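You operate a simulated robot arm through the tools that you are given. There is no shell and no other tool.

You run a simulated robot arm. Do the job below in one go: nothing can be reset, and whatever is moved stays where it is left.

JOB
Send the plate on the small lift up onto the upper conveyor, then bring the lift down.
Fine: slide the red stop bar aside, jog the plate to the upper conveyor's end, knob left on HAND; slide the bar across again. Where these are worked on the way, their far stop is far enough and under half their travel is too little: red stop bar.

The check looks at the end state, three seconds after you hand in, the way a careful person would. Anything else that was tipped, shoved, dropped, spilled or broken makes it a failure.

ROBOT AND FRAMES
A 7-joint arm with a three-finger gripper, fixed in place. Base frame: the origin is at the foot of the arm, x ahead of it, y to its left, z up. Units: mm, degrees, N and s.
Its first joint turns from -166.0 to 166.0 degrees. Payload 2.69 kg.
The TCP is the grasp point between the finger pads, 30 mm short of the fingertips. In the tool frame z runs along the fingers and y along their closing line. The gripper opens to 128 mm. The gripper's body begins 117 mm behind the TCP.
Orientation is told as [roll, pitch, yaw] about the base's x, y, z axes, in that order, counted from this pose: with the fingers straight down and closing along the base's y, the tool's x points along the base's -x, its y along +y and its z along -z.

CONTROLS
- The arm moves only by the tool move_arm. Its argument "commands" is a list of rows, each a list of 3 entries, a list of its own where there are three numbers: the shift along the tool's x, y, z in units of 20 mm (1.0 is 20 mm), then the turn, a rotation vector about the tool's x, y, z in units of 8 degrees (1.0 is 8 degrees), then the closure in counts, from 0 (fully open) to 255 (shut). In form: [[[dx, dy, dz], [ax, ay, az], gripper], ...]. A call has 1 to 20 rows; each row shifts and turns the commanded pose from where the row before left it, along the tool's axes as they then stand. A call with a number of a shift or a turn outside -1 to 1 is refused whole. Each row takes 0.2 s and may step no farther than 50 mm and 8.6 degrees from the row before; otherwise, or with a gripper value out of range, the whole call is refused. Where a pose cannot be reached the arm comes as near as it can. A force on the tool above 40 N (or 10 N above the force at the start of the call, whichever is more), or a blocked arm, ends the call early, and 0.2 s more pass. Each finger halts on what it meets, pressing with about 29 N; the grip force reading is that of the motor and also rises with nothing between the fingers. The clock runs only during rows and for 0.2 s after the last one: add rows that do not move to give the fingers time. It gives the time, the measured TCP pose, the force on the tool (base axes), the opening and the grip force at its end, in the units of the frame above (readings bear some noise), with the torque about the TCP (base axes, N m) and any sound that the robot's microphone picked up.
- Cameras (640 x 400 px; columns grow to the right, rows downward): "scene" is fixed at [208.8, -487.9, 1599.9]; the picture's right is [0.75, -0.66, 0.00], its down [-0.43, -0.49, -0.76] and it looks along [0.50, 0.57, -0.66] (base axes); focal length 351 px, centre (320, 200). "wrist" rides on the gripper at [58, 54, -131] in the tool frame; the picture's right is [-0.68, 0.74, 0.00], its down [-0.62, -0.57, -0.55] and it looks along [-0.40, -0.37, 0.84] (tool axes); focal length 234 px, centre (320, 200). There is no depth. A picture from a camera that has moved, and an enlarged one, comes with that camera's place and axes in the base frame and with its lens. The place of the scene camera against the robot may be out by one fixed shift of up to 25 mm in any direction.
- snapshot(camera): a new picture of that camera. No time passes.
- move_column(by): slides the trunk up (or, below 0, down) by that many mm; the arm rides with it, the base frame stays. It gives what a move gives, with no picture.
- enlarge(camera, box): a new picture of the part [left, top, right, bottom] of that camera's present view, enlarged. No time passes.
- sign_off(): hands the job in; it is judged then, once.

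Places have to be worked out from the pictures, the camera data and where the tool is seen. Open the gripper and draw the arm clear of the work before you hand the job in, unless the task says otherwise.

The tools are called after "Emit:" by a JSON object that holds its "fn" and its "kwargs". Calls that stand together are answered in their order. move_arm: Moves the arm, as the interface text tells. Its arguments: {"type":"object","properties":{"commands":{"type":"array","items":{"type":"array"}}},"required":["commands"]} The other tools are called the same way: move_column (by) slides the trunk up or down; snapshot (camera) takes a picture; enlarge (camera, box) takes an enlarged picture of a part of a camera's view; sign_off () hands the job in.

At the start:

```text
time: 0.0
tool_pos: [691.4, -81.3, 1156.1]
orientation: [-0.1, -0.1, -0.1]
contact_force: [-0.1, -0.2, 0.0]
torque: [0.03, 0.02, -0.01]
opening: 128.1
gripper_force: 0.1
trunk travel left (down, up): [-175.0, 175.0]
```

scene: 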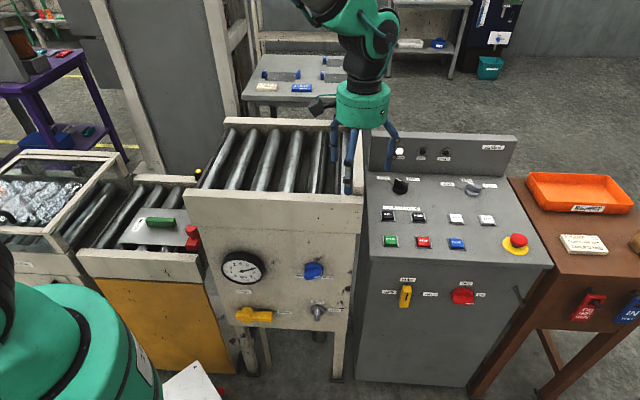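
wrist: 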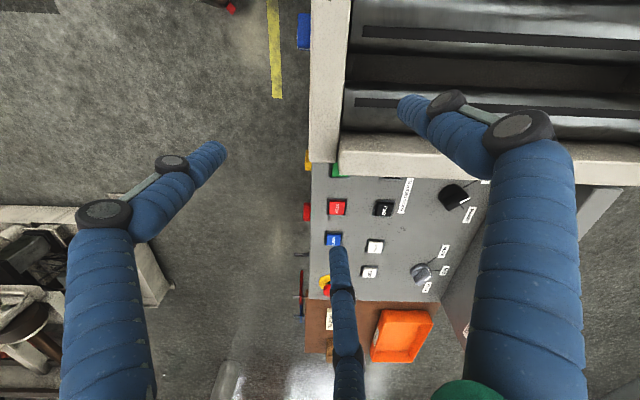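

I'll start by looking closely at the panel and the lift area in the scene view.

Emit:
{"fn": "enlarge", "kwargs": {"camera": "scene", "box": [360, 130, 540, 260]}}

Emit:
{"fn": "enlarge", "kwargs": {"camera": "scene", "box": [0, 130, 240, 290]}}

Emit:
{"fn": "enlarge", "kwargs": {"camera": "scene", "box": [200, 230, 540, 400]}}

Emit:
{"fn": "enlarge", "kwargs": {"camera": "scene", "box": [180, 100, 380, 240]}}

```text
3.08 times, centred on (450, 195) of scene
camera zoom: at [208.8, -487.9, 1599.9], right [0.75, -0.66, 0.0], down [-0.43, -0.49, -0.76], along [0.5, 0.57, -0.66], focal length 1080 px, centre (-80, 215)
```

zoom: 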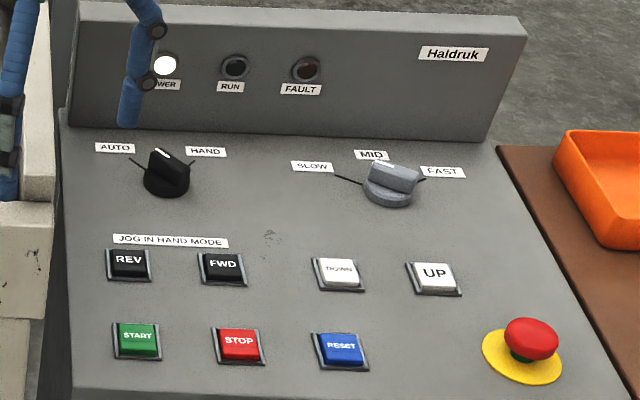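

```text
2.50 times, centred on (120, 210) of scene
camera zoom: at [208.8, -487.9, 1599.9], right [0.75, -0.66, 0.0], down [-0.43, -0.49, -0.76], along [0.5, 0.57, -0.66], focal length 878 px, centre (820, 175)
```

zoom: 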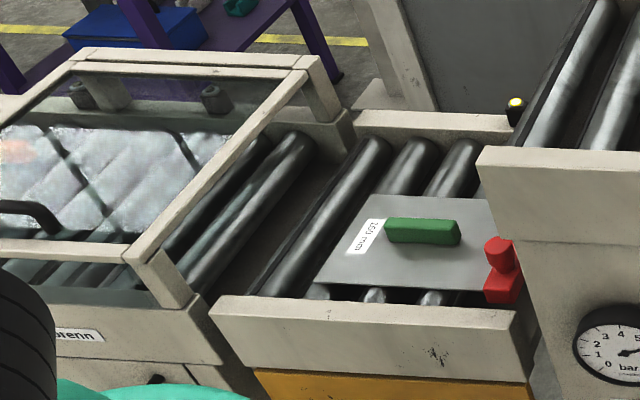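

```text
1.88 times, centred on (370, 315) of scene
camera zoom: at [208.8, -487.9, 1599.9], right [0.75, -0.66, 0.0], down [-0.43, -0.49, -0.76], along [0.5, 0.57, -0.66], focal length 661 px, centre (226, -16)
```

zoom: 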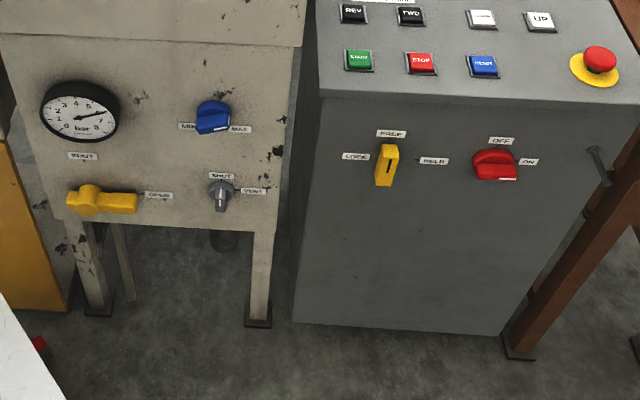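

```text
2.86 times, centred on (280, 170) of scene
camera zoom: at [208.8, -487.9, 1599.9], right [0.75, -0.66, 0.0], down [-0.43, -0.49, -0.76], along [0.5, 0.57, -0.66], focal length 1003 px, centre (434, 286)
```

zoom: 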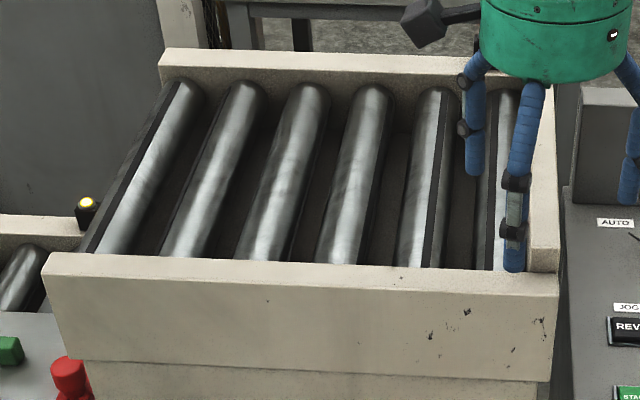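

The panel has AUTO/HAND, REV/FWD, DOWN/UP, and there are front levers. I'll zoom further to read knob settings and labels.

Emit:
{"fn": "enlarge", "kwargs": {"camera": "scene", "box": [380, 165, 440, 205]}}

Emit:
{"fn": "enlarge", "kwargs": {"camera": "scene", "box": [375, 270, 495, 315]}}

Emit:
{"fn": "enlarge", "kwargs": {"camera": "scene", "box": [110, 200, 230, 270]}}

Emit:
{"fn": "enlarge", "kwargs": {"camera": "wrist", "box": [290, 160, 500, 300]}}

Emit:
{"fn": "enlarge", "kwargs": {"camera": "scene", "box": [215, 245, 345, 330]}}

```text
10.00 times, centred on (410, 185) of scene
camera zoom: at [208.8, -487.9, 1599.9], right [0.75, -0.66, 0.0], down [-0.43, -0.49, -0.76], along [0.5, 0.57, -0.66], focal length 3510 px, centre (-580, 350)
```

zoom: 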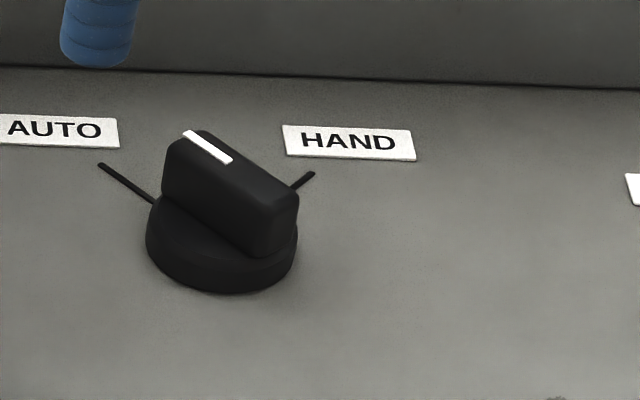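

```text
5.33 times, centred on (435, 292) of scene
camera zoom: at [208.8, -487.9, 1599.9], right [0.75, -0.66, 0.0], down [-0.43, -0.49, -0.76], along [0.5, 0.57, -0.66], focal length 1872 px, centre (-293, -293)
```

zoom: 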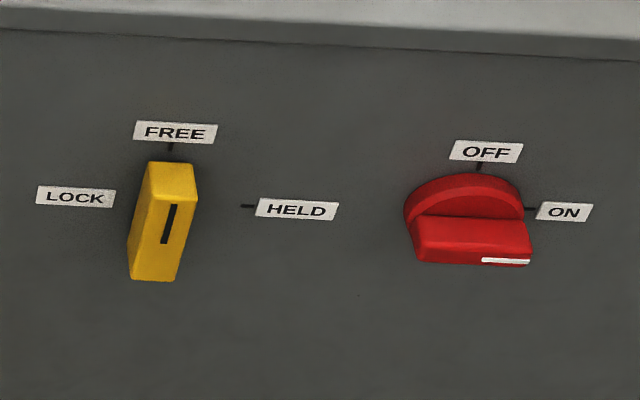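

```text
5.33 times, centred on (170, 235) of scene
camera zoom: at [208.8, -487.9, 1599.9], right [0.75, -0.66, 0.0], down [-0.43, -0.49, -0.76], along [0.5, 0.57, -0.66], focal length 1872 px, centre (1120, 13)
```

zoom: 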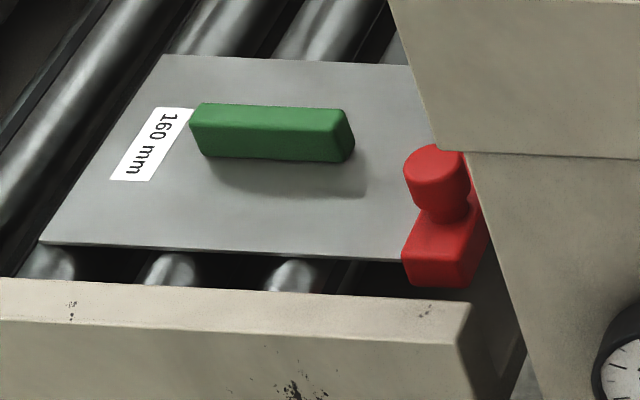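

```text
2.86 times, centred on (395, 230) of wrist
camera zoom: at [635.8, -28.1, 1288.3], right [0.68, 0.74, 0.0], down [0.62, -0.57, 0.55], along [0.4, -0.37, -0.84], focal length 669 px, centre (106, 114)
```

zoom: 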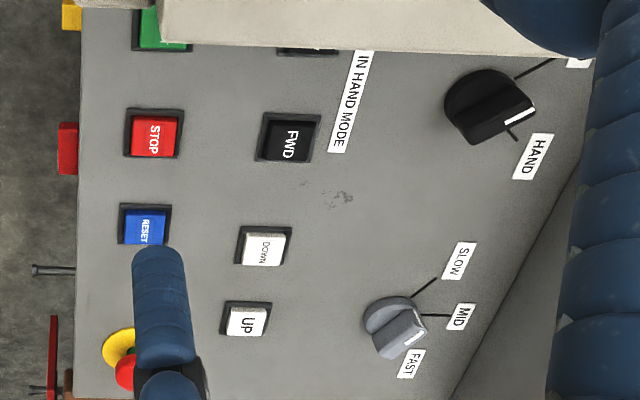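

```text
4.71 times, centred on (280, 288) of scene
camera zoom: at [208.8, -487.9, 1599.9], right [0.75, -0.66, 0.0], down [-0.43, -0.49, -0.76], along [0.5, 0.57, -0.66], focal length 1652 px, centre (508, -212)
```

zoom: 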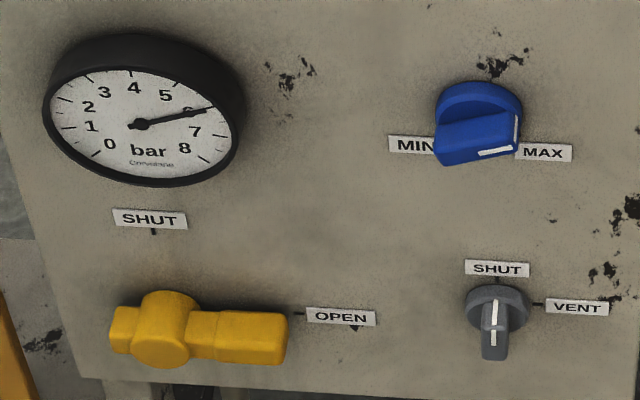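

The panel is turned about 45° to the base: its right is about (0.71,-0.71), with FWD near (930,-120,890) and UP near (1065,-258). Air is at 6 bar, power is on, and the knob is on AUTO. Next I move over towards the lift for a wrist view of it and the stop bar.

Emit:
{"fn": "move_arm", "kwargs": {"commands": [[[0.85, 1, 0], [0, 0, 0], 0], [[0.85, 1, 0], [0, 0, 0], 0], [[0.85, 1, 0], [0, 0, 0], 0], [[0.85, 1, 0], [0, 0, 0], 0], [[0.85, 1, 0], [0, 0, 0], 0], [[0.85, 1, 0], [0, 0, 0], 0], [[0.85, 1, 0], [0, 0, 0], 0], [[0.85, 1, 0], [0, 0, 0], 0], [[0.85, 1, 0], [0, 0, 0], 0], [[0.85, 1, 0], [0, 0, 0], 0], [[0.85, 1, 0], [0, 0, 0], 0], [[0.85, 1, 0], [0, 0, 0], 0], [[0.85, 1, 0], [0, 0, 0], 0], [[0.85, 1, 0], [0, 0, 0], 0], [[0.85, 1, 0], [0, 0, 0], 0], [[0.85, 1, 0], [0, 0, 0], 0], [[0.85, 1, 0], [0, 0, 0], 0], [[0.85, 1, 0], [0, 0, 0], 0], [[0.85, 1, 0], [0, 0, 0], 0], [[0.85, 1, 0], [0, 0, 0], 0]]}}

Emit:
{"fn": "snapshot", "kwargs": {"camera": "wrist"}}

Emit:
{"fn": "snapshot", "kwargs": {"camera": "scene"}}

```text
time: 4.2
tool_pos: [350.7, 318.0, 1156.3]
orientation: [0.0, 0.0, 0.1]
contact_force: [0.3, 0.3, -0.8]
torque: [-0.01, 0.03, -0.01]
opening: 127.9
gripper_force: 0.0
trunk travel left (down, up): [-175.0, 175.0]
```

```text
taken
camera wrist: at [294.9, 371.6, 1289.0], right [0.68, 0.74, 0.0], down [0.62, -0.57, 0.55], along [0.4, -0.37, -0.84], focal length 234 px, centre (320, 200)
```

wrist: 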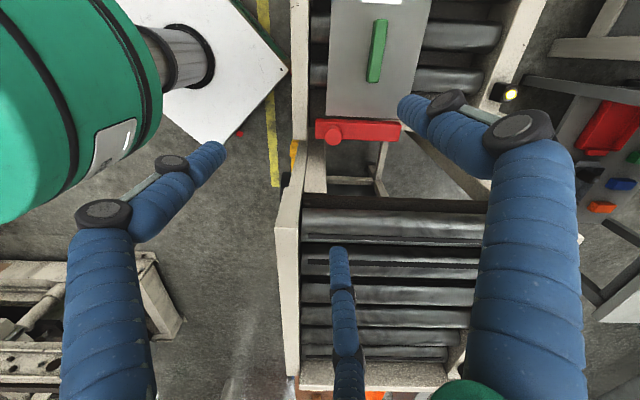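

```text
taken
```

scene: 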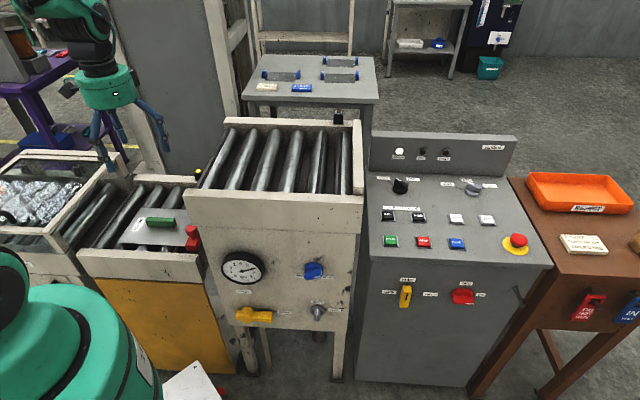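

The red bar lies across the lift's exit with its knob at the robot-side end; I enlarge to see what it rides on.

Emit:
{"fn": "enlarge", "kwargs": {"camera": "wrist", "box": [270, 0, 530, 220]}}

Emit:
{"fn": "enlarge", "kwargs": {"camera": "wrist", "box": [260, 100, 480, 240]}}

Emit:
{"fn": "enlarge", "kwargs": {"camera": "scene", "box": [300, 100, 380, 150]}}

```text
1.82 times, centred on (400, 110) of wrist
camera zoom: at [294.9, 371.6, 1289.0], right [0.68, 0.74, 0.0], down [0.62, -0.57, 0.55], along [0.4, -0.37, -0.84], focal length 426 px, centre (174, 364)
```

zoom: 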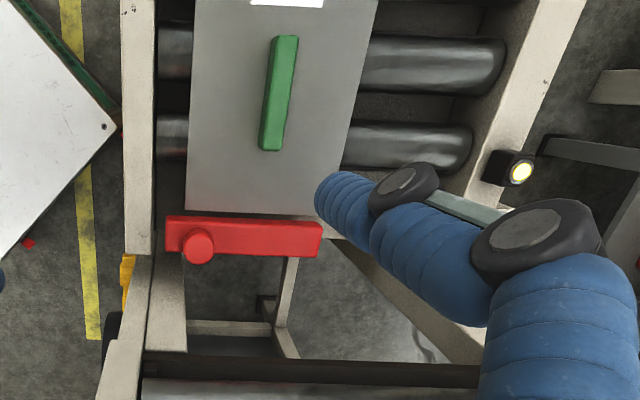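

```text
2.86 times, centred on (370, 170) of wrist
camera zoom: at [294.9, 371.6, 1289.0], right [0.68, 0.74, 0.0], down [0.62, -0.57, 0.55], along [0.4, -0.37, -0.84], focal length 669 px, centre (177, 286)
```

zoom: 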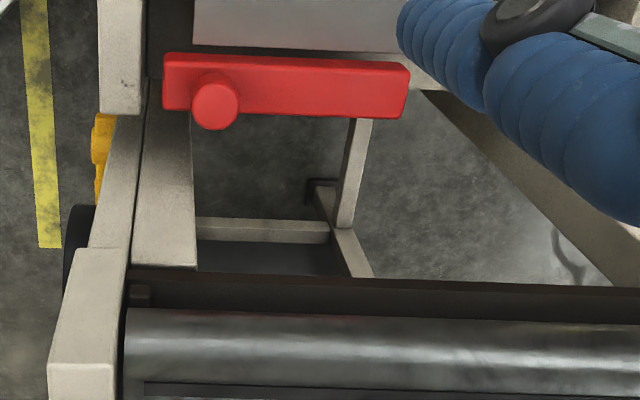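

```text
8.00 times, centred on (340, 125) of scene
camera zoom: at [208.8, -487.9, 1599.9], right [0.75, -0.66, 0.0], down [-0.43, -0.49, -0.76], along [0.5, 0.57, -0.66], focal length 2808 px, centre (160, 800)
```

zoom: 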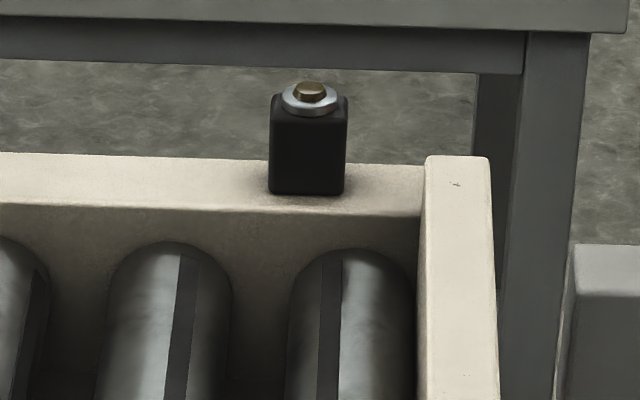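

The bar spans about 166 mm across the lift at (376..496, 284..398, ~840) with its knob at (411,297). Before working the bar I go to the panel to set HAND, and take a stereo look from there.

Emit:
{"fn": "move_arm", "kwargs": {"commands": [[[-1, -0.7, 0], [0, 0, 0], 0], [[-1, -0.7, 0], [0, 0, 0], 0], [[-1, -0.7, 0], [0, 0, 0], 0], [[-1, -0.7, 0], [0, 0, 0], 0], [[-1, -0.7, 0], [0, 0, 0], 0], [[-1, -0.7, 0], [0, 0, 0], 0], [[-1, -0.7, 0], [0, 0, 0], 0], [[-1, -0.7, 0], [0, 0, 0], 0], [[-1, -0.7, 0], [0, 0, 0], 0], [[-1, -0.7, 0], [0, 0, 0], 0], [[-1, -0.7, 0], [0, 0, 0], 0], [[-1, -0.7, 0], [0, 0, 0], 0], [[-1, -0.7, 0], [0, 0, 0], 0], [[-1, -0.7, 0], [0, 0, 0], 0], [[-1, -0.7, 0], [0, 0, 0], 0], [[-1, -0.7, 0], [0, 0, 0], 0], [[-1, -0.7, 0], [0, 0, 0], 0], [[-1, -0.7, 0], [0, 0, 0], 0], [[-1, -0.7, 0], [0, 0, 0], 0], [[-1, -0.7, 0], [0, 0, 0], 0]]}}

Emit:
{"fn": "move_arm", "kwargs": {"commands": [[[-1, 0, 0], [0, 0, 0], 0], [[-1, 0, 0], [0, 0, 0], 0], [[-1, 0, 0], [0, 0, 0], 0], [[-1, 0, 0], [0, 0, 0], 0], [[-1, 0, 0], [0, 0, 0], 0]]}}

Emit:
{"fn": "snapshot", "kwargs": {"camera": "wrist"}}

Emit:
{"fn": "snapshot", "kwargs": {"camera": "scene"}}

```text
time: 8.4
tool_pos: [752.0, 37.8, 1155.6]
orientation: [-0.1, 0.0, 0.1]
contact_force: [-0.2, 0.4, 0.6]
torque: [0.03, -0.02, 0.0]
opening: 127.9
gripper_force: 0.1
trunk travel left (down, up): [-175.0, 175.0]
```

```text
time: 9.6
tool_pos: [852.6, 38.0, 1154.9]
orientation: [0.0, 0.0, 0.0]
contact_force: [0.5, 0.7, 0.4]
torque: [0.01, 0.01, -0.01]
opening: 127.5
gripper_force: 0.0
trunk travel left (down, up): [-175.0, 175.0]
```

```text
taken
camera wrist: at [795.9, 92.0, 1287.5], right [0.68, 0.74, 0.0], down [0.62, -0.57, 0.55], along [0.4, -0.37, -0.84], focal length 234 px, centre (320, 200)
```

wrist: 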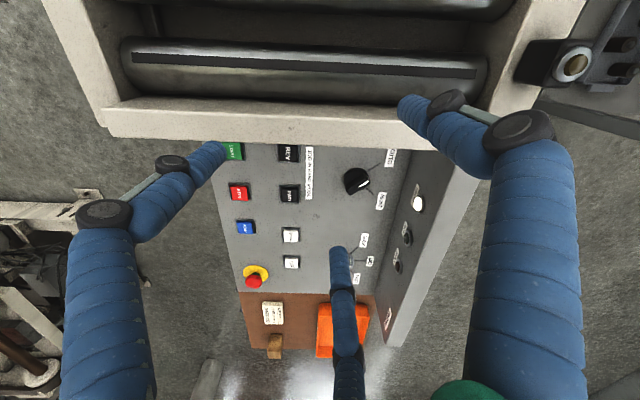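

```text
taken
```

scene: 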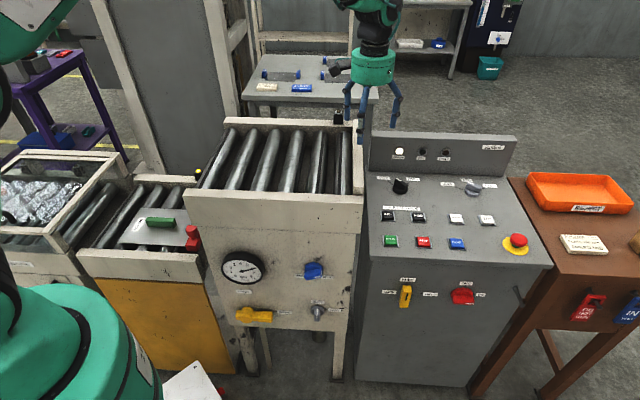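

Emit:
{"fn": "enlarge", "kwargs": {"camera": "wrist", "box": [200, 130, 420, 300]}}

Emit:
{"fn": "enlarge", "kwargs": {"camera": "wrist", "box": [310, 140, 430, 220]}}

```text
2.35 times, centred on (310, 215) of wrist
camera zoom: at [795.9, 92.0, 1287.5], right [0.68, 0.74, 0.0], down [0.62, -0.57, 0.55], along [0.4, -0.37, -0.84], focal length 551 px, centre (344, 165)
```

zoom: 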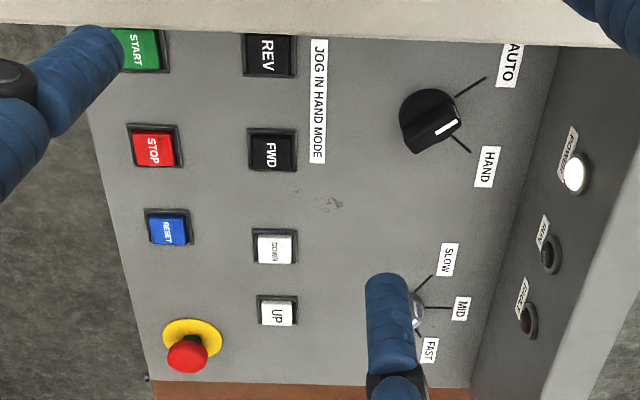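

```text
5.00 times, centred on (370, 180) of wrist
camera zoom: at [795.9, 92.0, 1287.5], right [0.68, 0.74, 0.0], down [0.62, -0.57, 0.55], along [0.4, -0.37, -0.84], focal length 1171 px, centre (70, 300)
```

zoom: 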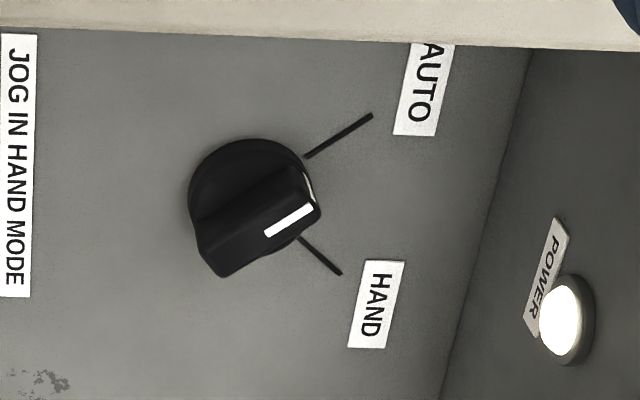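

Two wrist views agree: panel button tops are at z≈887, FWD at (934,-120), DOWN at (1011,-198), UP at (1074,-261), and the mode knob axis is near (1000,-2) with its top at about 907. The knob bar lies along base y (AUTO), so I yaw the tool +90° and move in above it.

Emit:
{"fn": "move_arm", "kwargs": {"commands": [[[0, 0, 0], [0, 0, -1], 0], [[0, 0, 0], [0, 0, -1], 0], [[0, 0, 0], [0, 0, -1], 0], [[0, 0, 0], [0, 0, -1], 0], [[0, 0, 0], [0, 0, -1], 0], [[0, 0, 0], [0, 0, -1], 0], [[0, 0, 0], [0, 0, -1], 0], [[0, 0, 0], [0, 0, -1], 0], [[0, 0, 0], [0, 0, -1], 0], [[0, 0, 0], [0, 0, -1], 0], [[0, 0, 0], [0, 0, -1], 0], [[0, 0, 0], [0, 0, -0.25], 0]]}}

Emit:
{"fn": "move_arm", "kwargs": {"commands": [[[0.25, -0.92, 0], [0, 0, 0], 0], [[0.25, -0.92, 0], [0, 0, 0], 0], [[0.25, -0.92, 0], [0, 0, 0], 0], [[0.25, -0.92, 0], [0, 0, 0], 0], [[0.25, -0.92, 0], [0, 0, 0], 0], [[0.25, -0.92, 0.2], [0, 0, 0], 0], [[0.25, -0.92, 0.2], [0, 0, 0], 0], [[0.25, -0.92, 0.2], [0, 0, 0], 0], [[0, 0, 0], [0, 0, 0], 0]]}}

Emit:
{"fn": "snapshot", "kwargs": {"camera": "wrist"}}

Emit:
{"fn": "snapshot", "kwargs": {"camera": "scene"}}

```text
time: 12.2
tool_pos: [853.5, 37.5, 1155.9]
orientation: [0.0, 0.0, 90.2]
contact_force: [0.0, -0.6, 0.4]
torque: [-0.03, -0.01, 0.0]
opening: 127.9
gripper_force: 0.1
trunk travel left (down, up): [-175.0, 175.0]
```

```text
time: 14.2
tool_pos: [1000.0, -2.0, 1143.8]
orientation: [0.0, 0.0, 90.0]
contact_force: [0.8, -0.1, 1.1]
torque: [0.03, 0.04, -0.02]
opening: 127.8
gripper_force: 0.1
trunk travel left (down, up): [-175.0, 175.0]
```

```text
taken
camera wrist: at [949.0, -60.0, 1276.0], right [-0.74, 0.68, 0.0], down [0.57, 0.62, 0.55], along [0.37, 0.4, -0.84], focal length 234 px, centre (320, 200)
```

wrist: 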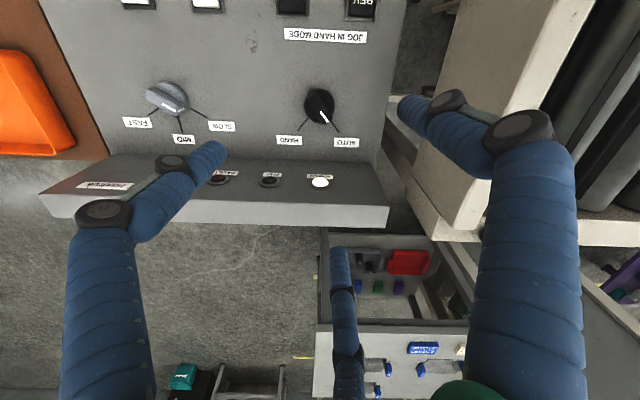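

```text
taken
```

scene: 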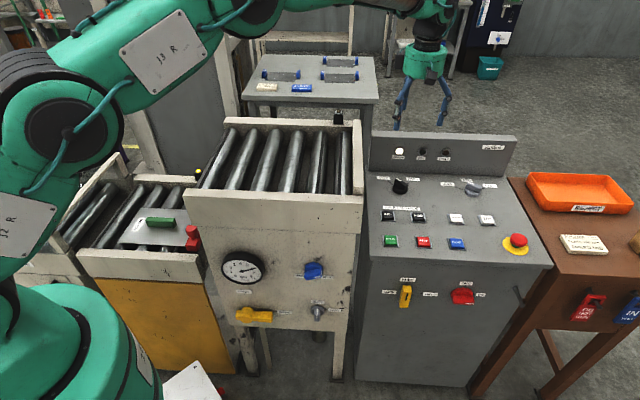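

The knob is directly below and the arm reaches here. The gripper's look is unusual in the wrist view, so I enlarge it to see which fingers really exist.

Emit:
{"fn": "enlarge", "kwargs": {"camera": "scene", "box": [370, 20, 490, 150]}}

Emit:
{"fn": "enlarge", "kwargs": {"camera": "wrist", "box": [240, 60, 400, 160]}}

Emit:
{"fn": "move_arm", "kwargs": {"commands": [[[0, 0, 0], [0, 0, 0], 140], [[0, 0, 0], [0, 0, 0], 140], [[0, 0, 0], [0, 0, 0], 140]]}}

Emit:
{"fn": "snapshot", "kwargs": {"camera": "wrist"}}

Emit:
{"fn": "enlarge", "kwargs": {"camera": "scene", "box": [370, 20, 490, 150]}}

```text
3.08 times, centred on (430, 85) of scene
camera zoom: at [208.8, -487.9, 1599.9], right [0.75, -0.66, 0.0], down [-0.43, -0.49, -0.76], along [0.5, 0.57, -0.66], focal length 1080 px, centre (-18, 554)
```

zoom: 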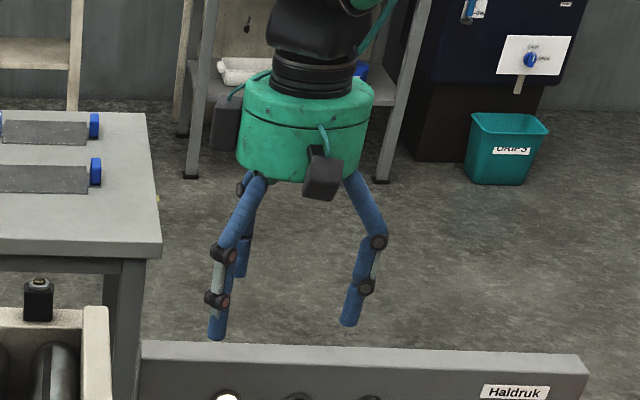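

```text
4.00 times, centred on (320, 110) of wrist
camera zoom: at [949.0, -60.0, 1276.0], right [-0.74, 0.68, 0.0], down [0.57, 0.62, 0.55], along [0.37, 0.4, -0.84], focal length 937 px, centre (320, 560)
```

zoom: 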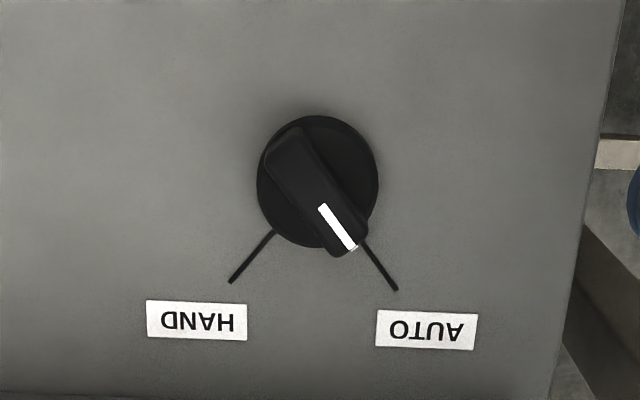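

```text
time: 15.0
tool_pos: [999.0, -1.7, 1142.9]
orientation: [0.0, 0.0, 90.0]
contact_force: [0.0, 0.1, -0.3]
torque: [-0.03, 0.0, -0.01]
opening: 57.5
gripper_force: 0.0
trunk travel left (down, up): [-175.0, 175.0]
```

```text
taken
camera wrist: at [948.4, -59.8, 1276.3], right [-0.74, 0.68, 0.0], down [0.57, 0.62, 0.55], along [0.37, 0.4, -0.84], focal length 234 px, centre (320, 200)
```

wrist: 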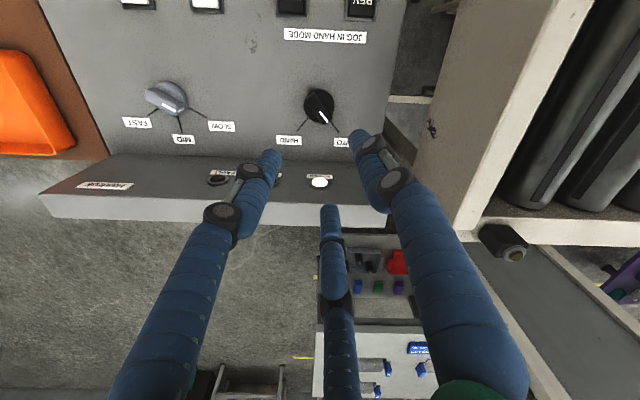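

```text
3.08 times, centred on (430, 85) of scene
camera zoom: at [208.8, -487.9, 1599.9], right [0.75, -0.66, 0.0], down [-0.43, -0.49, -0.76], along [0.5, 0.57, -0.66], focal length 1080 px, centre (-18, 554)
```

zoom: 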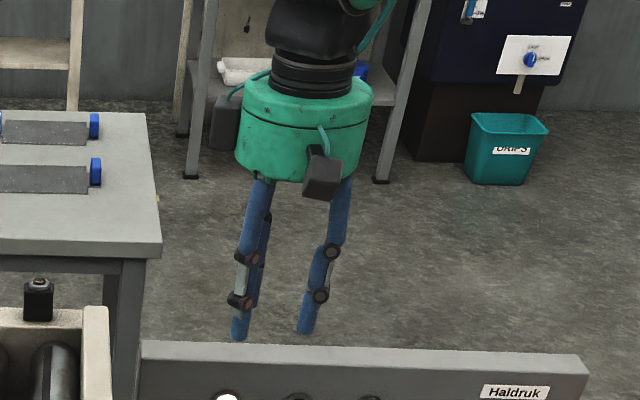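

At yaw 90 the closing line is across the knob bar (bar azimuth ≈86°), whose axis I put at (1002,-3). I descend in steps at moderate opening, checking the pose and forearm clearance.

Emit:
{"fn": "move_arm", "kwargs": {"commands": [[[0, -0.1, 1], [0, 0, 0.4], 140], [[0, 0, 1], [0, 0, 0], 140], [[0, 0, 1], [0, 0, 0], 140], [[0, 0, 1], [0, 0, 0], 140], [[0, 0, 1], [0, 0, 0], 140], [[0, 0, 1], [0, 0, 0], 140], [[0, 0, 0], [0, 0, 0], 140]]}}

Emit:
{"fn": "snapshot", "kwargs": {"camera": "wrist"}}

Emit:
{"fn": "snapshot", "kwargs": {"camera": "scene"}}

```text
time: 16.6
tool_pos: [1002.3, -2.0, 1023.5]
orientation: [0.0, 0.0, 86.9]
contact_force: [0.1, -0.3, 0.3]
torque: [-0.03, -0.01, -0.01]
opening: 57.5
gripper_force: 0.0
trunk travel left (down, up): [-175.0, 175.0]
```

```text
taken
camera wrist: at [947.5, -57.0, 1156.2], right [-0.7, 0.72, 0.0], down [0.6, 0.58, 0.55], along [0.39, 0.38, -0.84], focal length 234 px, centre (320, 200)
```

wrist: 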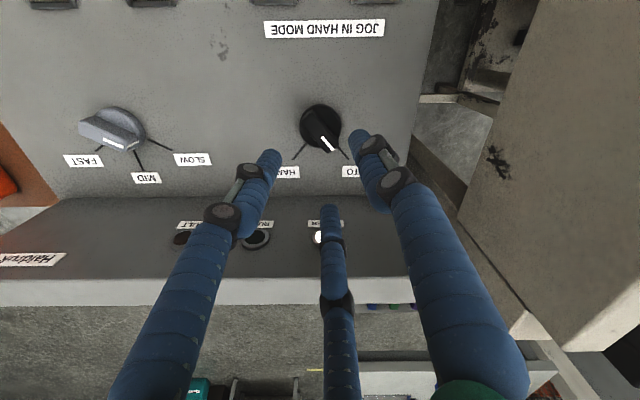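

```text
taken
```

scene: 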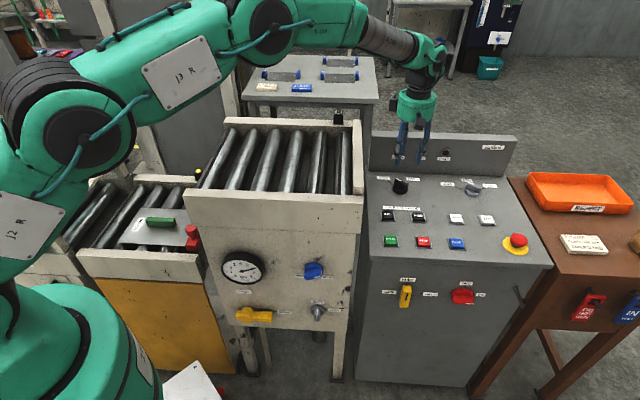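

The predicted TCP pixel for (1002,-2,907) falls on the knob bar, so alignment is good. I descend to put the fingertips just above the panel surface beside the knob.

Emit:
{"fn": "move_arm", "kwargs": {"commands": [[[0, 0, 1], [0, 0, 0], 140], [[0, 0, 1], [0, 0, 0], 140], [[0, 0, 1], [0, 0, 0], 140], [[0, 0, 1], [0, 0, 0], 140], [[0, 0, 0.5], [0, 0, 0], 140], [[0, 0, 0.4], [0, 0, 0], 140], [[0, 0, 0], [0, 0, 0], 140]]}}

Emit:
{"fn": "snapshot", "kwargs": {"camera": "wrist"}}

Emit:
{"fn": "enlarge", "kwargs": {"camera": "scene", "box": [350, 120, 470, 210]}}

```text
time: 18.2
tool_pos: [1001.5, -1.4, 926.0]
orientation: [0.0, 0.0, 86.8]
contact_force: [0.1, 0.1, -0.2]
torque: [0.0, 0.05, -0.04]
opening: 57.8
gripper_force: 0.0
trunk travel left (down, up): [-175.0, 175.0]
```

```text
taken
camera wrist: at [947.0, -56.6, 1058.0], right [-0.7, 0.72, 0.0], down [0.6, 0.58, 0.55], along [0.39, 0.38, -0.84], focal length 234 px, centre (320, 200)
```

wrist: 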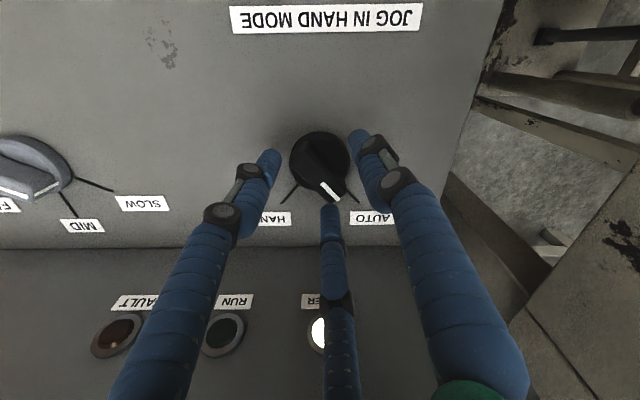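

```text
4.44 times, centred on (410, 165) of scene
camera zoom: at [208.8, -487.9, 1599.9], right [0.75, -0.66, 0.0], down [-0.43, -0.49, -0.76], along [0.5, 0.57, -0.66], focal length 1560 px, centre (-80, 356)
```

zoom: 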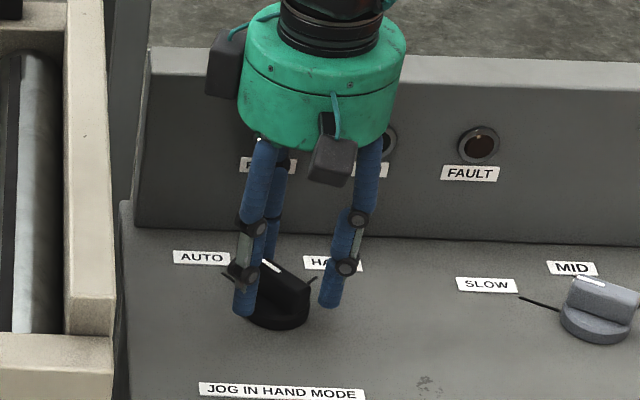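

The TCP is centred over the bar with tips about 11 mm below its top. I close on it and look.

Emit:
{"fn": "move_arm", "kwargs": {"commands": [[[0, 0, 0], [0, 0, 0], 200], [[0, 0, 0], [0, 0, 0], 255], [[0, 0, 0], [0, 0, 0], 255], [[0, 0, 0], [0, 0, 0], 255]]}}

Emit:
{"fn": "snapshot", "kwargs": {"camera": "wrist"}}

Emit:
{"fn": "enlarge", "kwargs": {"camera": "scene", "box": [350, 120, 470, 210]}}

```text
time: 18.9
tool_pos: [1006.5, 1.0, 926.8]
orientation: [-0.5, -0.1, 86.8]
contact_force: [15.4, 5.0, -11.5]
torque: [0.2, -0.49, -0.89]
opening: 28.4
gripper_force: 44.6
trunk travel left (down, up): [-175.0, 175.0]
stopped in row 3: the force on the tool passed its limit at 45 N (the readings are from after the stop); the commanded pose is now the measured one
```

```text
taken
camera wrist: at [950.4, -54.3, 1058.9], right [-0.7, 0.72, -0.01], down [0.59, 0.58, 0.55], along [0.4, 0.38, -0.83], focal length 234 px, centre (320, 200)
```

wrist: 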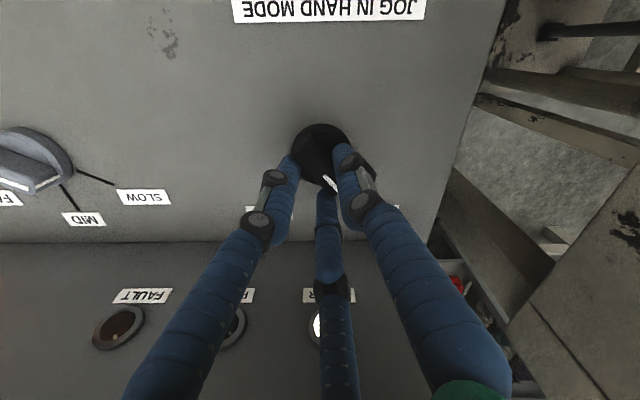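

```text
4.44 times, centred on (410, 165) of scene
camera zoom: at [208.8, -487.9, 1599.9], right [0.75, -0.66, 0.0], down [-0.43, -0.49, -0.76], along [0.5, 0.57, -0.66], focal length 1560 px, centre (-80, 356)
```

zoom: 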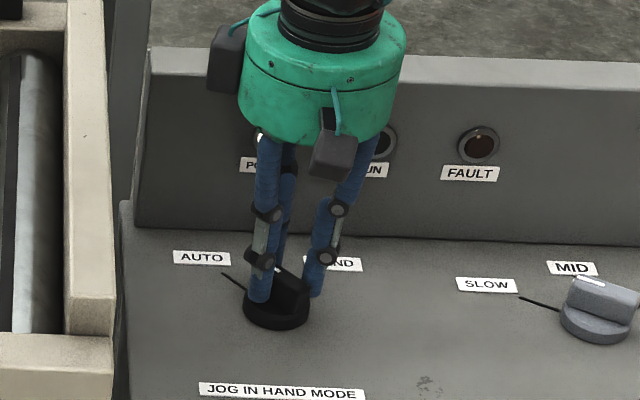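

The fingers stalled at 28 mm with a sideways force; I enlarge to see how they sit on the knob.

Emit:
{"fn": "enlarge", "kwargs": {"camera": "wrist", "box": [240, 100, 400, 220]}}

Emit:
{"fn": "enlarge", "kwargs": {"camera": "scene", "box": [380, 165, 440, 205]}}

```text
3.33 times, centred on (320, 160) of wrist
camera zoom: at [950.4, -54.3, 1058.9], right [-0.7, 0.72, -0.01], down [0.59, 0.58, 0.55], along [0.4, 0.38, -0.83], focal length 781 px, centre (320, 333)
```

zoom: 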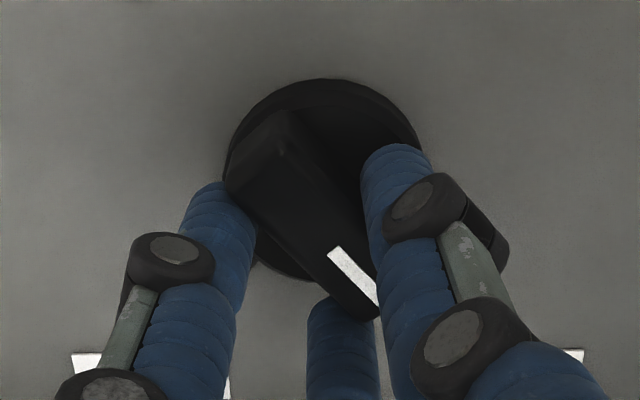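

```text
10.00 times, centred on (410, 185) of scene
camera zoom: at [208.8, -487.9, 1599.9], right [0.75, -0.66, 0.0], down [-0.43, -0.49, -0.76], along [0.5, 0.57, -0.66], focal length 3510 px, centre (-580, 350)
```

zoom: 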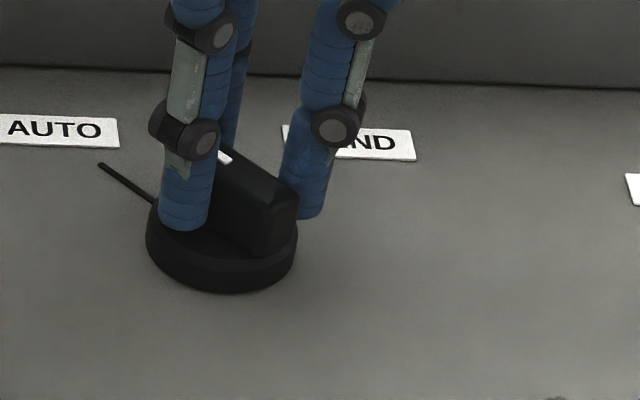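

The knob is held: the three-finger grip centres the ~17 mm bar about 5.5 mm off the TCP, so the residual push is explained. I now turn it clockwise toward HAND, rotating about the knob axis, in two parts.

Emit:
{"fn": "move_arm", "kwargs": {"commands": [[[0.038, 0, 0], [0, 0, 1], 255], [[0.038, 0, 0], [0, 0, 1], 255], [[0.038, 0, 0], [0, 0, 1], 255], [[0.038, 0, 0], [0, 0, 1], 255], [[0.038, 0, 0], [0, 0, 1], 255]]}}

Emit:
{"fn": "enlarge", "kwargs": {"camera": "wrist", "box": [240, 100, 400, 220]}}

Emit:
{"fn": "enlarge", "kwargs": {"camera": "scene", "box": [350, 120, 470, 210]}}

```text
time: 19.8
tool_pos: [1007.3, -3.2, 928.2]
orientation: [-0.6, -0.5, 59.5]
contact_force: [20.6, 3.4, -16.0]
torque: [0.16, -0.5, 0.02]
opening: 28.2
gripper_force: 45.0
trunk travel left (down, up): [-175.0, 175.0]
stopped in row 4: the force on the tool passed its limit at 41 N (the readings are from after the stop); the commanded pose is now the measured one
```

```text
3.33 times, centred on (320, 160) of wrist
camera zoom: at [932.0, -25.3, 1058.8], right [-0.29, 0.96, 0.0], down [0.79, 0.24, 0.56], along [0.53, 0.16, -0.83], focal length 781 px, centre (320, 333)
```

zoom: 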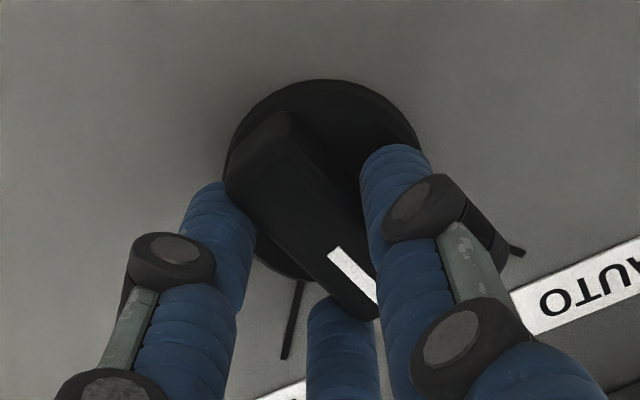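

```text
4.44 times, centred on (410, 165) of scene
camera zoom: at [208.8, -487.9, 1599.9], right [0.75, -0.66, 0.0], down [-0.43, -0.49, -0.76], along [0.5, 0.57, -0.66], focal length 1560 px, centre (-80, 356)
```

zoom: 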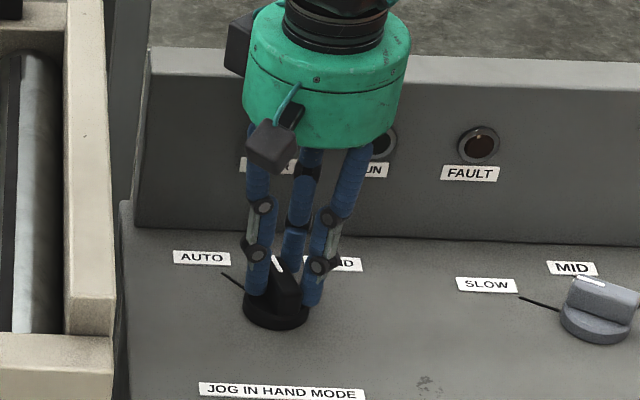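

The knob turns with the tool, but a steady +x push remains, so the tool is slightly off the knob axis. I shift 3 mm toward +x to relieve it and read the force.

Emit:
{"fn": "move_arm", "kwargs": {"commands": [[[-0.076, -0.13, 0.05], [0, 0, 0], 255], [[0, 0, 0], [0, 0, 0], 255]]}}

```text
time: 20.4
tool_pos: [1006.6, -2.1, 927.7]
orientation: [-0.4, -0.3, 59.7]
contact_force: [-7.4, 1.9, -6.8]
torque: [0.6, 0.16, -0.05]
opening: 28.1
gripper_force: 44.2
trunk travel left (down, up): [-175.0, 175.0]
```

Forces dropped, and the knob axis works out to about (1001.5, 1). I continue turning about that axis.

Emit:
{"fn": "move_arm", "kwargs": {"commands": [[[0.02, 0, 0], [0, 0, 0.5], 255], [[0.02, 0, 0], [0, 0, 0.5], 255], [[0.02, 0, 0], [0, 0, 0.5], 255], [[0.02, 0, 0], [0, 0, 0.5], 255], [[0.02, 0, 0], [0, 0, 0.5], 255], [[0.02, 0, 0], [0, 0, 0.5], 255], [[0, 0, 0], [0, 0, 0], 255]]}}

```text
time: 22.0
tool_pos: [1007.6, -5.1, 927.0]
orientation: [-0.4, -0.5, 35.6]
contact_force: [-4.6, -11.4, -15.9]
torque: [-0.59, 0.62, 0.07]
opening: 28.5
gripper_force: 45.0
trunk travel left (down, up): [-175.0, 175.0]
```

Turned to yaw 36 with modest force; I make a small relieving shift and carry on toward the HAND stop.

Emit:
{"fn": "move_arm", "kwargs": {"commands": [[[0.055, -0.034, 0.05], [0, 0, 0], 255], [[0.02, 0, 0], [0, 0, 0.5], 255], [[0.02, 0, 0], [0, 0, 0.5], 255], [[0.02, 0, 0], [0, 0, 0.5], 255], [[0.02, 0, 0], [0, 0, 0.5], 255], [[0, 0, 0], [0, 0, 0], 255]]}}

Emit:
{"fn": "snapshot", "kwargs": {"camera": "wrist"}}

Emit:
{"fn": "enlarge", "kwargs": {"camera": "scene", "box": [350, 120, 470, 210]}}

```text
time: 23.4
tool_pos: [1006.2, -7.3, 927.5]
orientation: [-0.1, -0.7, 19.6]
contact_force: [7.2, -10.7, -8.7]
torque: [-0.23, 0.19, 0.0]
opening: 28.4
gripper_force: 45.4
trunk travel left (down, up): [-175.0, 175.0]
```

```text
taken
camera wrist: at [933.7, 24.2, 1058.9], right [0.39, 0.92, 0.01], down [0.76, -0.33, 0.56], along [0.52, -0.21, -0.83], focal length 234 px, centre (320, 200)
```

wrist: 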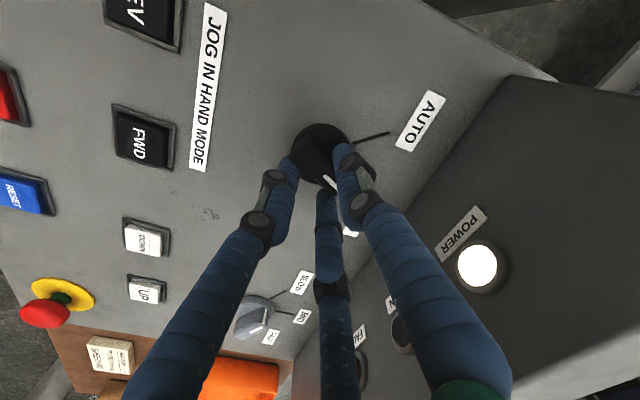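

```text
4.44 times, centred on (410, 165) of scene
camera zoom: at [208.8, -487.9, 1599.9], right [0.75, -0.66, 0.0], down [-0.43, -0.49, -0.76], along [0.5, 0.57, -0.66], focal length 1560 px, centre (-80, 356)
```

zoom: 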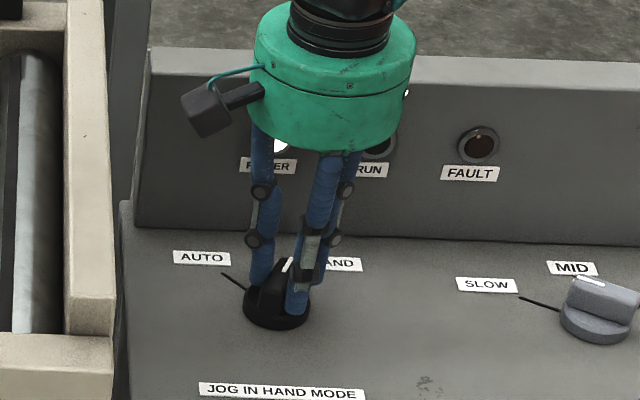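

Yaw is 20 and forces are small; I continue the last ~20° toward HAND.

Emit:
{"fn": "move_arm", "kwargs": {"commands": [[[0.02, -0.03, 0], [0, 0, 0.5], 255], [[0.02, 0, 0], [0, 0, 0.5], 255], [[0.02, 0, 0], [0, 0, 0.5], 255], [[0.02, 0, 0], [0, 0, 0.5], 255], [[0.02, 0, 0], [0, 0, 0.5], 255], [[0, 0, 0], [0, 0, 0], 255]]}}

Emit:
{"fn": "enlarge", "kwargs": {"camera": "wrist", "box": [240, 80, 480, 250]}}

Emit:
{"fn": "enlarge", "kwargs": {"camera": "scene", "box": [350, 120, 470, 210]}}

```text
time: 24.8
tool_pos: [1004.6, -9.5, 927.6]
orientation: [0.1, -0.7, -0.4]
contact_force: [10.3, -25.3, -3.3]
torque: [-0.59, -0.38, 2.54]
opening: 29.4
gripper_force: 44.7
trunk travel left (down, up): [-175.0, 175.0]
```

```text
2.35 times, centred on (360, 165) of wrist
camera zoom: at [946.7, 45.1, 1059.2], right [0.68, 0.73, 0.01], down [0.6, -0.57, 0.56], along [0.41, -0.37, -0.83], focal length 551 px, centre (226, 282)
```

zoom: 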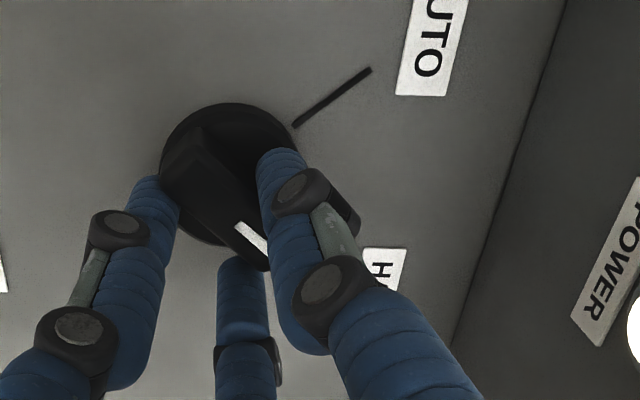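

```text
4.44 times, centred on (410, 165) of scene
camera zoom: at [208.8, -487.9, 1599.9], right [0.75, -0.66, 0.0], down [-0.43, -0.49, -0.76], along [0.5, 0.57, -0.66], focal length 1560 px, centre (-80, 356)
```

zoom: 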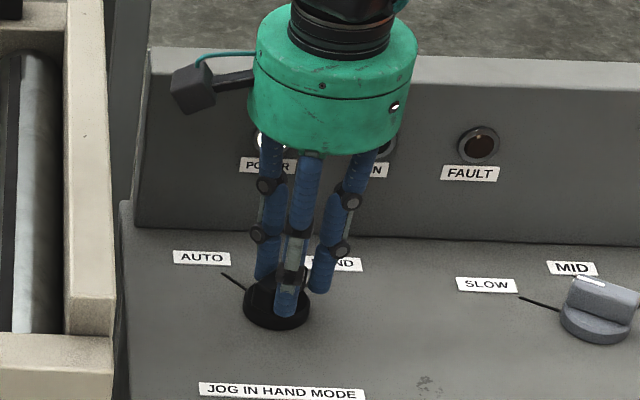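

Torque about z jumped to 2.5 N·m: the knob has met its HAND stop. I open, rise, and look.

Emit:
{"fn": "move_arm", "kwargs": {"commands": [[[0, 0, 0], [0, 0, 0], 170], [[0, 0, 0], [0, 0, 0], 120], [[0, 0, 0], [0, 0, 0], 120], [[0, 0, -1], [0, 0, 0], 120], [[0, 0, -1], [0, 0, 0], 120], [[0, 0, -1], [0, 0, 0], 120], [[0, 0, -1], [0, 0, 0], 120], [[0, 0, -1], [0, 0, 0], 120], [[0, 0, -1], [0, 0, 0], 120], [[0, 0, 0], [0, 0, 0], 120]]}}

Emit:
{"fn": "snapshot", "kwargs": {"camera": "wrist"}}

Emit:
{"fn": "enlarge", "kwargs": {"camera": "scene", "box": [350, 120, 510, 260]}}

```text
time: 27.0
tool_pos: [1001.5, -7.6, 1047.8]
orientation: [0.2, -0.7, -0.5]
contact_force: [0.2, -0.4, 1.1]
torque: [0.0, 0.0, -0.02]
opening: 67.8
gripper_force: 0.1
trunk travel left (down, up): [-175.0, 175.0]
```

```text
taken
camera wrist: at [943.9, 46.4, 1179.3], right [0.68, 0.73, 0.01], down [0.6, -0.57, 0.56], along [0.41, -0.37, -0.83], focal length 234 px, centre (320, 200)
```

wrist: 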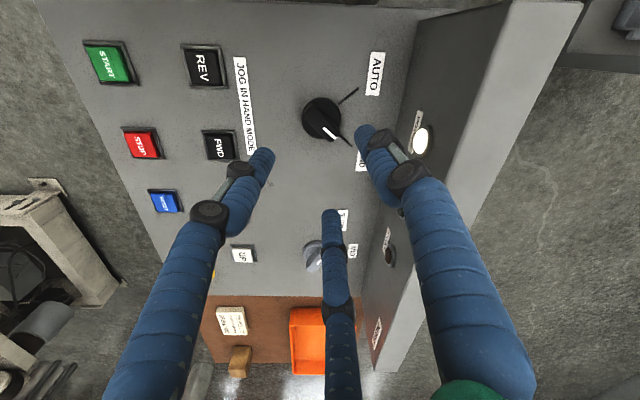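

```text
2.86 times, centred on (430, 190) of scene
camera zoom: at [208.8, -487.9, 1599.9], right [0.75, -0.66, 0.0], down [-0.43, -0.49, -0.76], along [0.5, 0.57, -0.66], focal length 1003 px, centre (6, 229)
```

zoom: 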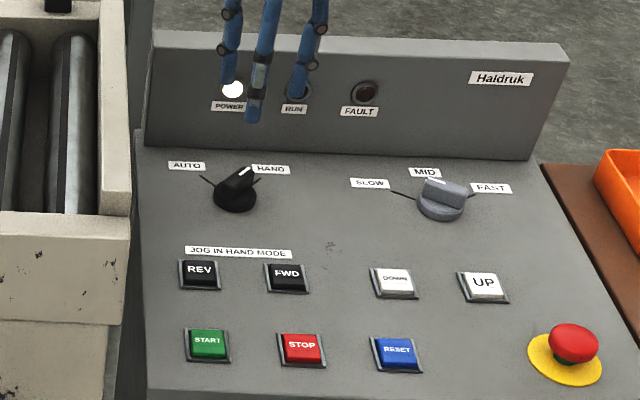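

The knob is on HAND. Next I close the fingers and move above the UP button at (1074,-261).

Emit:
{"fn": "move_arm", "kwargs": {"commands": [[[-0.28, -0.977, 0], [0, 0, 0], 200], [[-0.28, -0.977, 0], [0, 0, 0], 255], [[-0.28, -0.977, 0], [0, 0, 0], 255], [[-0.28, -0.977, 0], [0, 0, 0], 255], [[-0.28, -0.977, 0], [0, 0, 0], 255], [[-0.28, -0.977, 0], [0, 0, 0], 255], [[-0.28, -0.977, 0], [0, 0, 0], 255], [[-0.28, -0.977, 0], [0, 0, 0], 255], [[-0.28, -0.977, 0], [0, 0, 0], 255], [[-0.28, -0.977, 0], [0, 0, 0], 255], [[-0.28, -0.977, 0], [0, 0, 0], 255], [[-0.28, -0.977, 0], [0, 0, 0], 255], [[-0.28, -0.977, 0], [0, 0, 0], 255], [[0, 0, 0], [0, 0, 0], 255]]}}

Emit:
{"fn": "snapshot", "kwargs": {"camera": "wrist"}}

Emit:
{"fn": "snapshot", "kwargs": {"camera": "scene"}}

```text
time: 30.0
tool_pos: [1067.1, -242.2, 1045.1]
orientation: [0.0, -0.5, -0.6]
contact_force: [0.5, 0.1, -1.4]
torque: [0.01, 0.02, -0.03]
opening: 2.4
gripper_force: 29.4
out of reach, approached as far as the arm can: row 13
trunk travel left (down, up): [-175.0, 175.0]
```

```text
taken
camera wrist: at [1009.4, -187.9, 1176.7], right [0.68, 0.73, 0.01], down [0.61, -0.57, 0.55], along [0.41, -0.37, -0.83], focal length 234 px, centre (320, 200)
```

wrist: 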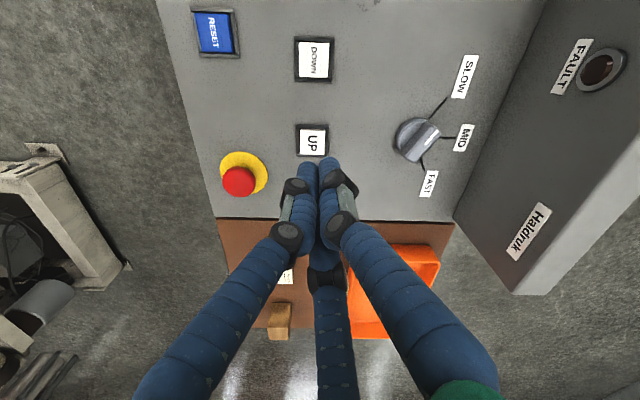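

```text
taken
```

scene: 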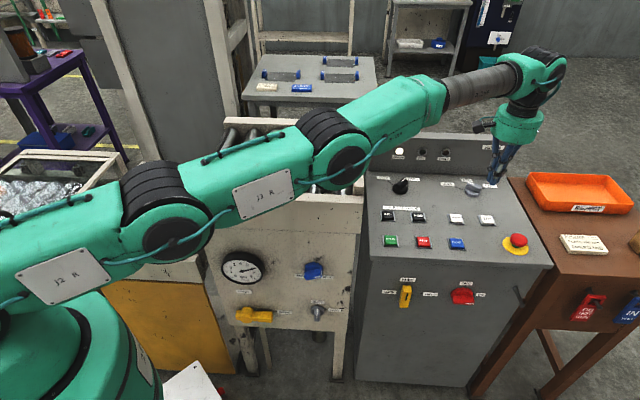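

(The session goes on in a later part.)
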